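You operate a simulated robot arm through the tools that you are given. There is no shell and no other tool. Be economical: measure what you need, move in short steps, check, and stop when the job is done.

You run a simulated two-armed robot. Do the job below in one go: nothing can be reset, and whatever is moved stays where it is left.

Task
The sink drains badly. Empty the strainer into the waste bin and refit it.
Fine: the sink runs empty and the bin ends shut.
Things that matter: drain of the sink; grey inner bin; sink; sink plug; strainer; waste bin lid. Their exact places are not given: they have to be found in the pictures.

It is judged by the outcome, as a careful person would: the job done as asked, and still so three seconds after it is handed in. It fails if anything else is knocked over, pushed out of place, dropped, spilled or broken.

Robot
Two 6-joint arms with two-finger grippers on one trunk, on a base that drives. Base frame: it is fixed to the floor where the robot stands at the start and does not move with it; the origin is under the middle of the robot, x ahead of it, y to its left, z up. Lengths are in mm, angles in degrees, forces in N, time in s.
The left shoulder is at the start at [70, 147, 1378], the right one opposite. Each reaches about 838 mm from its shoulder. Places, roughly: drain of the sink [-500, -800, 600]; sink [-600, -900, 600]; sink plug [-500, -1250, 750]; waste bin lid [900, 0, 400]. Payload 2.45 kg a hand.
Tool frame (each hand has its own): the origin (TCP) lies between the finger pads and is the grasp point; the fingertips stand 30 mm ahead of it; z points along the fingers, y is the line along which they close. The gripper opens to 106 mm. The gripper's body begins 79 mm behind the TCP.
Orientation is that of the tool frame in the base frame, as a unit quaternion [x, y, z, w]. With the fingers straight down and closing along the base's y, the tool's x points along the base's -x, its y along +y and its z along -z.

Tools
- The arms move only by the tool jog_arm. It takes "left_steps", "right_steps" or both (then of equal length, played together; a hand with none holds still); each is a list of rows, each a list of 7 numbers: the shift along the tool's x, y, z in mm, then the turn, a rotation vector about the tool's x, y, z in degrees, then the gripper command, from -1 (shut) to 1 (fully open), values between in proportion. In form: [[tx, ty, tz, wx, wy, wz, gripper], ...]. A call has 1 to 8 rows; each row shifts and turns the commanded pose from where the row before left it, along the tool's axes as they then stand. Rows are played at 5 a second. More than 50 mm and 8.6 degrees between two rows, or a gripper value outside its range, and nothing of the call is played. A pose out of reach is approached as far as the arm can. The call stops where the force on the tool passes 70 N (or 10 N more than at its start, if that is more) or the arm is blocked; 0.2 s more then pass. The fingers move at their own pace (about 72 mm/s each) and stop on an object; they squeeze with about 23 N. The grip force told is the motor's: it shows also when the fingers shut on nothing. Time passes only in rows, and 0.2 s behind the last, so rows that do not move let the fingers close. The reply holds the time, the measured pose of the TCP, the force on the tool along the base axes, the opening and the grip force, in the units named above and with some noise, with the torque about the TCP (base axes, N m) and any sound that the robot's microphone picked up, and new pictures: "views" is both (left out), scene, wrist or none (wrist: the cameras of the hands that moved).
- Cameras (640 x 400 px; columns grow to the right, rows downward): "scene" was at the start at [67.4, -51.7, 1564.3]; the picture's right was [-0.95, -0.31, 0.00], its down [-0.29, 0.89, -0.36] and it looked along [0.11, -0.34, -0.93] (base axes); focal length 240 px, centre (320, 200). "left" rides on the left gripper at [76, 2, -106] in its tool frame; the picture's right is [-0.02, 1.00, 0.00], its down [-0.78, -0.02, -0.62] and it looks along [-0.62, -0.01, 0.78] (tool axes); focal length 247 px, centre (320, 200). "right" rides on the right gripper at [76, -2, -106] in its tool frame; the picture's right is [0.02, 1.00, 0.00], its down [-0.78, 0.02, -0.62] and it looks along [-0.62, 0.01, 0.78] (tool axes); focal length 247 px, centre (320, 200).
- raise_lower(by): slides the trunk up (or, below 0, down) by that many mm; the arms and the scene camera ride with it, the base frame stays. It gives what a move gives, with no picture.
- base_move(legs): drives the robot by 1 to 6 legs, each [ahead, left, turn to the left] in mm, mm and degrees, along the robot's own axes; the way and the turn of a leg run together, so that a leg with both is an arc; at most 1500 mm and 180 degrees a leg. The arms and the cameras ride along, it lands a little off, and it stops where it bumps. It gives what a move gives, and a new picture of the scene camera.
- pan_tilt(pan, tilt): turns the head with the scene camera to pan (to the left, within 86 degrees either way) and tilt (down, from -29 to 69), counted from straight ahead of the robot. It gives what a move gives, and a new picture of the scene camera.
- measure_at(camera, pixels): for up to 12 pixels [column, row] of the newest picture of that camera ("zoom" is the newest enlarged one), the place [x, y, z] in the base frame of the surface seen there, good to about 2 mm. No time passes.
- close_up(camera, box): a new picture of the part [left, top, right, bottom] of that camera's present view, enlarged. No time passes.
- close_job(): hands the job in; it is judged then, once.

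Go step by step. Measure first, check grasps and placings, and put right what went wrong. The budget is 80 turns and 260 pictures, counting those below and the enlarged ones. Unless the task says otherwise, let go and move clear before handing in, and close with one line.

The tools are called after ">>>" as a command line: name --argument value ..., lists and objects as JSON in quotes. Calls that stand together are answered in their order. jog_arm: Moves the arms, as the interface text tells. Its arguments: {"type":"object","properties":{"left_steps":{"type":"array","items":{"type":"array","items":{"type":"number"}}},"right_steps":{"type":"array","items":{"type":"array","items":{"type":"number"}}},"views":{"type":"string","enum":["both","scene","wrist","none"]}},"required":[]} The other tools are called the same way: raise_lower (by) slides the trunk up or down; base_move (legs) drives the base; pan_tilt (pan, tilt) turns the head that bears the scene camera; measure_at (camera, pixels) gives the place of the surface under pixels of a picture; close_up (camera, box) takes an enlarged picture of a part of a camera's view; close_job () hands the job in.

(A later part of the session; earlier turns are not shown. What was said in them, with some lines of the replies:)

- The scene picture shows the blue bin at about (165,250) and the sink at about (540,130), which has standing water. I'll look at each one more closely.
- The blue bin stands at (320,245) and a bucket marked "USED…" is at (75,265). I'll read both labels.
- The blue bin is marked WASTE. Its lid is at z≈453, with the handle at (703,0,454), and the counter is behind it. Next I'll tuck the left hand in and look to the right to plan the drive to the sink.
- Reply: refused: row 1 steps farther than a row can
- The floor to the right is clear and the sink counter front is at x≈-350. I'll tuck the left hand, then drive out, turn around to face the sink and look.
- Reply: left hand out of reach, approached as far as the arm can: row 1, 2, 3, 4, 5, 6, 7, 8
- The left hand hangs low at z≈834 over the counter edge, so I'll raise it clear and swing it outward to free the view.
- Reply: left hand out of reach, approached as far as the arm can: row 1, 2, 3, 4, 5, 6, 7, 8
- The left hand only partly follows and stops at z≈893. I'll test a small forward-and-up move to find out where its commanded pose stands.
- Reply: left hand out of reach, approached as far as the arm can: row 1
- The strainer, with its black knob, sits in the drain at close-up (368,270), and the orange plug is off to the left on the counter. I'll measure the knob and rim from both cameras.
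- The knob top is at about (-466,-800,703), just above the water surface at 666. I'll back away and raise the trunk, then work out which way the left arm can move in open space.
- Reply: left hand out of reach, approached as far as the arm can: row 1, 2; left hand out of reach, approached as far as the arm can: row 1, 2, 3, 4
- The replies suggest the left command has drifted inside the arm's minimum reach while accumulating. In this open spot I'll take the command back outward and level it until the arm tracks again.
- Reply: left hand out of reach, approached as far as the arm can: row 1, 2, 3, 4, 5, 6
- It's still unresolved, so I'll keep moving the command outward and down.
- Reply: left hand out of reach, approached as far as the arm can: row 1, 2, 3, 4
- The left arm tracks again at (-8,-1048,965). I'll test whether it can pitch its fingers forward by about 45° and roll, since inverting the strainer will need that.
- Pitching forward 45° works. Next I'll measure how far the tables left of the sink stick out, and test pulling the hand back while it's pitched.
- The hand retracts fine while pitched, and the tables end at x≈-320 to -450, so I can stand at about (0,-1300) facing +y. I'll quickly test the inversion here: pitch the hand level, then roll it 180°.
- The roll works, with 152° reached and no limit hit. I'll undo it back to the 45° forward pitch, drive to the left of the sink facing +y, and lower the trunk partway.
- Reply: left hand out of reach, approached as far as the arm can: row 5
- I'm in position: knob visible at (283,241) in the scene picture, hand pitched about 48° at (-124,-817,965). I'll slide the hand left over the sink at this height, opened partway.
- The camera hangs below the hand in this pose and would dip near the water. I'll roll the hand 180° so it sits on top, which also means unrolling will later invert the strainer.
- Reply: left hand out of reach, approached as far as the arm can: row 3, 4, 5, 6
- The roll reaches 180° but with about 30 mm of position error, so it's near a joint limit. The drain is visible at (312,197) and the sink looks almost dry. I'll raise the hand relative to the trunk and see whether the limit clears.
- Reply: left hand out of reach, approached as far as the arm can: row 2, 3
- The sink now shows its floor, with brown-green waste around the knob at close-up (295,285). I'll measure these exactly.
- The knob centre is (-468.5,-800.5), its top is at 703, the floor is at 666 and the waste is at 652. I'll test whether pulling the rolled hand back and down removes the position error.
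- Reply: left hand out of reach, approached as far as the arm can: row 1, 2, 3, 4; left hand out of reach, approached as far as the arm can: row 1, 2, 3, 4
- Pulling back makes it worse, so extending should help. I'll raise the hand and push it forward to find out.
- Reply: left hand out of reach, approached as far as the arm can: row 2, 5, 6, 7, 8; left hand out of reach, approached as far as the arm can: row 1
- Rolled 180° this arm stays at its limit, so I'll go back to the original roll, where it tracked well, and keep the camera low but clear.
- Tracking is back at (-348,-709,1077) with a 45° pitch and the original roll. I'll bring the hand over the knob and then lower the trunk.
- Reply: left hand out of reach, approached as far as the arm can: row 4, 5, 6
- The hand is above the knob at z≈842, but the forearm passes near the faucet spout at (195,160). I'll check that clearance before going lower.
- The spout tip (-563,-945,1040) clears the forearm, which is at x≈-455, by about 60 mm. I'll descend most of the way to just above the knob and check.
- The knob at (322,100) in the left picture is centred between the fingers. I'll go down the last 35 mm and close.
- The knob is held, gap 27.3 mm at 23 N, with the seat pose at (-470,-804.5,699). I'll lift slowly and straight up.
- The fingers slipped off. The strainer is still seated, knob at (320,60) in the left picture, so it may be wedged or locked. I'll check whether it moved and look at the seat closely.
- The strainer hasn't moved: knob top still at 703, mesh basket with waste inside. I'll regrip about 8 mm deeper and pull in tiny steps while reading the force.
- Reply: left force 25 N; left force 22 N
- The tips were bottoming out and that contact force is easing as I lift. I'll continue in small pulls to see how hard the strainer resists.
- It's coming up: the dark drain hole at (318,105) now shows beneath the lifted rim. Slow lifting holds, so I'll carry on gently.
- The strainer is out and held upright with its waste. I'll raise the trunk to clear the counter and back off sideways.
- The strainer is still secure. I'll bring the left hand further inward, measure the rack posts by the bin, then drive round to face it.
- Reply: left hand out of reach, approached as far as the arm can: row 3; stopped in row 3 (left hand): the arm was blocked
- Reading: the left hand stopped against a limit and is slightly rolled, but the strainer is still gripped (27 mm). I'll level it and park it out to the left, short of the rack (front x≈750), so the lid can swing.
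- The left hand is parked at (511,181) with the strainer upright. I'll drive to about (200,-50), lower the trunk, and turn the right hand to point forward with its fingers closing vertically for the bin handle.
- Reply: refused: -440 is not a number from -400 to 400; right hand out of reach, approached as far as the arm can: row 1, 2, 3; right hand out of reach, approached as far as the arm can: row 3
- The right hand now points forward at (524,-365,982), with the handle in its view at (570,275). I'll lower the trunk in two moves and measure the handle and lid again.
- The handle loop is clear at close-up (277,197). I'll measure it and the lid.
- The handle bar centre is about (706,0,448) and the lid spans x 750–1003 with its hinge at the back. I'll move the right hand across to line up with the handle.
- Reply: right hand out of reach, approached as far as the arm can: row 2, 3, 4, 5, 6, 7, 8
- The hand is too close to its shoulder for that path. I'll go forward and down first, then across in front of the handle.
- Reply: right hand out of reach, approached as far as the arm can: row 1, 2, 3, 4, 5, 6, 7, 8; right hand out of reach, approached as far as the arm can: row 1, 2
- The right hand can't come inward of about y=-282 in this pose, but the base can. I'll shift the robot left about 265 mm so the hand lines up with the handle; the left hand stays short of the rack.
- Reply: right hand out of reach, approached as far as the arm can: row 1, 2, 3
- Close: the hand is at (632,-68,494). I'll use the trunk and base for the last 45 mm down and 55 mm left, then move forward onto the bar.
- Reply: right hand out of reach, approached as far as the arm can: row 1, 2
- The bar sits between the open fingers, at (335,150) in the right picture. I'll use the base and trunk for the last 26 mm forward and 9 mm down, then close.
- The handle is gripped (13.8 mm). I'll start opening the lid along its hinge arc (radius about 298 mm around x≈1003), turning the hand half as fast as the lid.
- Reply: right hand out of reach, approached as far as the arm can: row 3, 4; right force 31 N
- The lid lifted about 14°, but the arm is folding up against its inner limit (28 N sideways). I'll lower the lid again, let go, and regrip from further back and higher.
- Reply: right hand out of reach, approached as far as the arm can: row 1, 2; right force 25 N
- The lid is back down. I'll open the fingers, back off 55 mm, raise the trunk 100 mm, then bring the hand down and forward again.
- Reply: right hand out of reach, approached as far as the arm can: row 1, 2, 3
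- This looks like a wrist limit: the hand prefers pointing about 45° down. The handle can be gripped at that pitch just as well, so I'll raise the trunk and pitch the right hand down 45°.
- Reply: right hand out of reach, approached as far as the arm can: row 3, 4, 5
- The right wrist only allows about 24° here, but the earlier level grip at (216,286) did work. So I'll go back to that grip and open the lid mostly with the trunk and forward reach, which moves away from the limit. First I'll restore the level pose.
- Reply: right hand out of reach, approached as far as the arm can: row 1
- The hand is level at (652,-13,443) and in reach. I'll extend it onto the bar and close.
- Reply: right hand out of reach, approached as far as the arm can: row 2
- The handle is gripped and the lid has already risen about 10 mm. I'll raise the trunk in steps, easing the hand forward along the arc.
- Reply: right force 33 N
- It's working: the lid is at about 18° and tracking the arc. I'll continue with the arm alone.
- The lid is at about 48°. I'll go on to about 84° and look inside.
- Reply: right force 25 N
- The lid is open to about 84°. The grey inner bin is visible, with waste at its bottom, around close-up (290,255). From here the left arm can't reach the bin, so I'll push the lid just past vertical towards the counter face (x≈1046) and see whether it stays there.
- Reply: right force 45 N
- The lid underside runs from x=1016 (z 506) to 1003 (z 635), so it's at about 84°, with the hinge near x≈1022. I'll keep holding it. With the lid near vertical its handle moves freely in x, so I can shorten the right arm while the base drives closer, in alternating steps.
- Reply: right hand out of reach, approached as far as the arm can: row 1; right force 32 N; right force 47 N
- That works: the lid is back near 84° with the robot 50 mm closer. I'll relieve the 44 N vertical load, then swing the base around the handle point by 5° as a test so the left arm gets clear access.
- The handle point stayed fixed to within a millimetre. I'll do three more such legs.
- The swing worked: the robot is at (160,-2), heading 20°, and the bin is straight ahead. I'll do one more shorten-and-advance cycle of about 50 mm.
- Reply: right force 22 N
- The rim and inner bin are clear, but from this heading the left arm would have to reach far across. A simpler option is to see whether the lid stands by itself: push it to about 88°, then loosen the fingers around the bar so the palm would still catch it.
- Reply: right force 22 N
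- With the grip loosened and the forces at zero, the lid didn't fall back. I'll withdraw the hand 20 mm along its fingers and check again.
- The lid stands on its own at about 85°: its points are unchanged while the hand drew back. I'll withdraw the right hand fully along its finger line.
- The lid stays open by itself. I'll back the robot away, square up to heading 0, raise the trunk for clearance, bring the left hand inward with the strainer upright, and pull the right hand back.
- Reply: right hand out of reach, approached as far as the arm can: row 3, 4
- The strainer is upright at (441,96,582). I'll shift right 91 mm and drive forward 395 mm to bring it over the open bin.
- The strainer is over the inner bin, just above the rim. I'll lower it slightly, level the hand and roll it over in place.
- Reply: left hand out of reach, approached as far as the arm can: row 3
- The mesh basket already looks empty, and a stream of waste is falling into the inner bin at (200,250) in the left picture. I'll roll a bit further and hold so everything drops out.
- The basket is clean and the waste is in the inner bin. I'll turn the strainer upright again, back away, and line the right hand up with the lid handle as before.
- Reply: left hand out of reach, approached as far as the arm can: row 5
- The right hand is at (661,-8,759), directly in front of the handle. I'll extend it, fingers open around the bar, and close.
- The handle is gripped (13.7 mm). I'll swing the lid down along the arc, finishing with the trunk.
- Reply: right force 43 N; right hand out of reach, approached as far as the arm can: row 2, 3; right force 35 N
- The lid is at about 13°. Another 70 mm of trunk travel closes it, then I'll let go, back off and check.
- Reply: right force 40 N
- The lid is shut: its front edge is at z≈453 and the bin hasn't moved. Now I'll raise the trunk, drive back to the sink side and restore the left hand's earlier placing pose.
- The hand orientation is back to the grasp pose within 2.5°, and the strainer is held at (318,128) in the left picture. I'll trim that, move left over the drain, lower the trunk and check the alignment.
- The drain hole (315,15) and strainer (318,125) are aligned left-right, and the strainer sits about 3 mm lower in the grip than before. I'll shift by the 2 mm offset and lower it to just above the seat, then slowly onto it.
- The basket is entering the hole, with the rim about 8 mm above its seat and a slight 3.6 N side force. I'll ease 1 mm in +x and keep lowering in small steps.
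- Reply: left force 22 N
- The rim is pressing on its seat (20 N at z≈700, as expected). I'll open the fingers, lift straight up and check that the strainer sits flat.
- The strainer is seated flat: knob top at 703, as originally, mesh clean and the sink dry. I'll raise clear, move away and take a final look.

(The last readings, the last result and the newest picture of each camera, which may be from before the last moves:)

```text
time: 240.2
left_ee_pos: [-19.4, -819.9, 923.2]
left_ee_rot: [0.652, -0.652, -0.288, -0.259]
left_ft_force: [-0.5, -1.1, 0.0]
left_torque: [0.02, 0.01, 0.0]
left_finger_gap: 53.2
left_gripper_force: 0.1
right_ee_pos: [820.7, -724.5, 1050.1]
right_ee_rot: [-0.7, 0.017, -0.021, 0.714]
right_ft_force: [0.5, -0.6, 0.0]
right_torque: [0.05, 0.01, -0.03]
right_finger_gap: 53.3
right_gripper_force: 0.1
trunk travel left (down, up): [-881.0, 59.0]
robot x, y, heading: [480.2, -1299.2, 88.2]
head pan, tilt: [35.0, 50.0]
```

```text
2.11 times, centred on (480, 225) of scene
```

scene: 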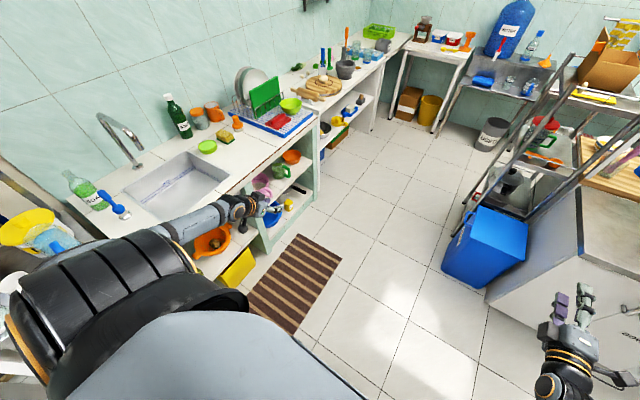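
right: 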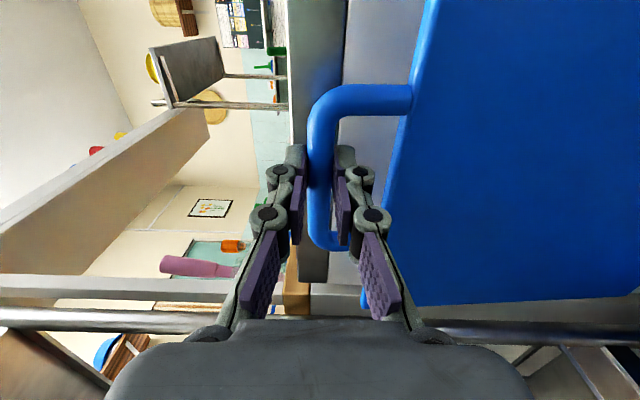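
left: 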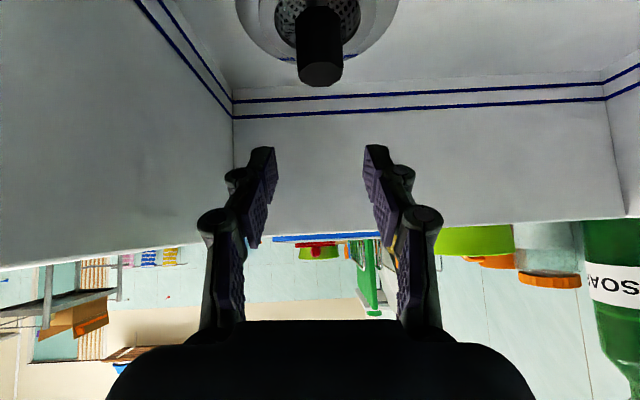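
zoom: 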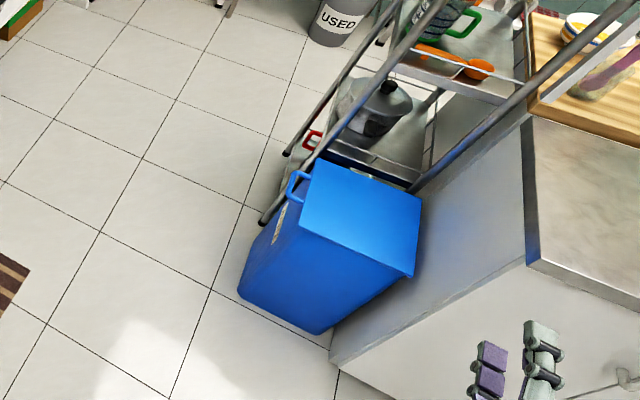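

The sink is empty, the strainer is back in its drain, the bin is shut, and everything in view is where it was (my arm hides the orange sink plug). Handing in.

>>> close_job

```text
The job is handed in.
```

I emptied the strainer into the waste bin's grey inner bin and refitted it flat in the drain; the sink is empty and the bin lid is shut.
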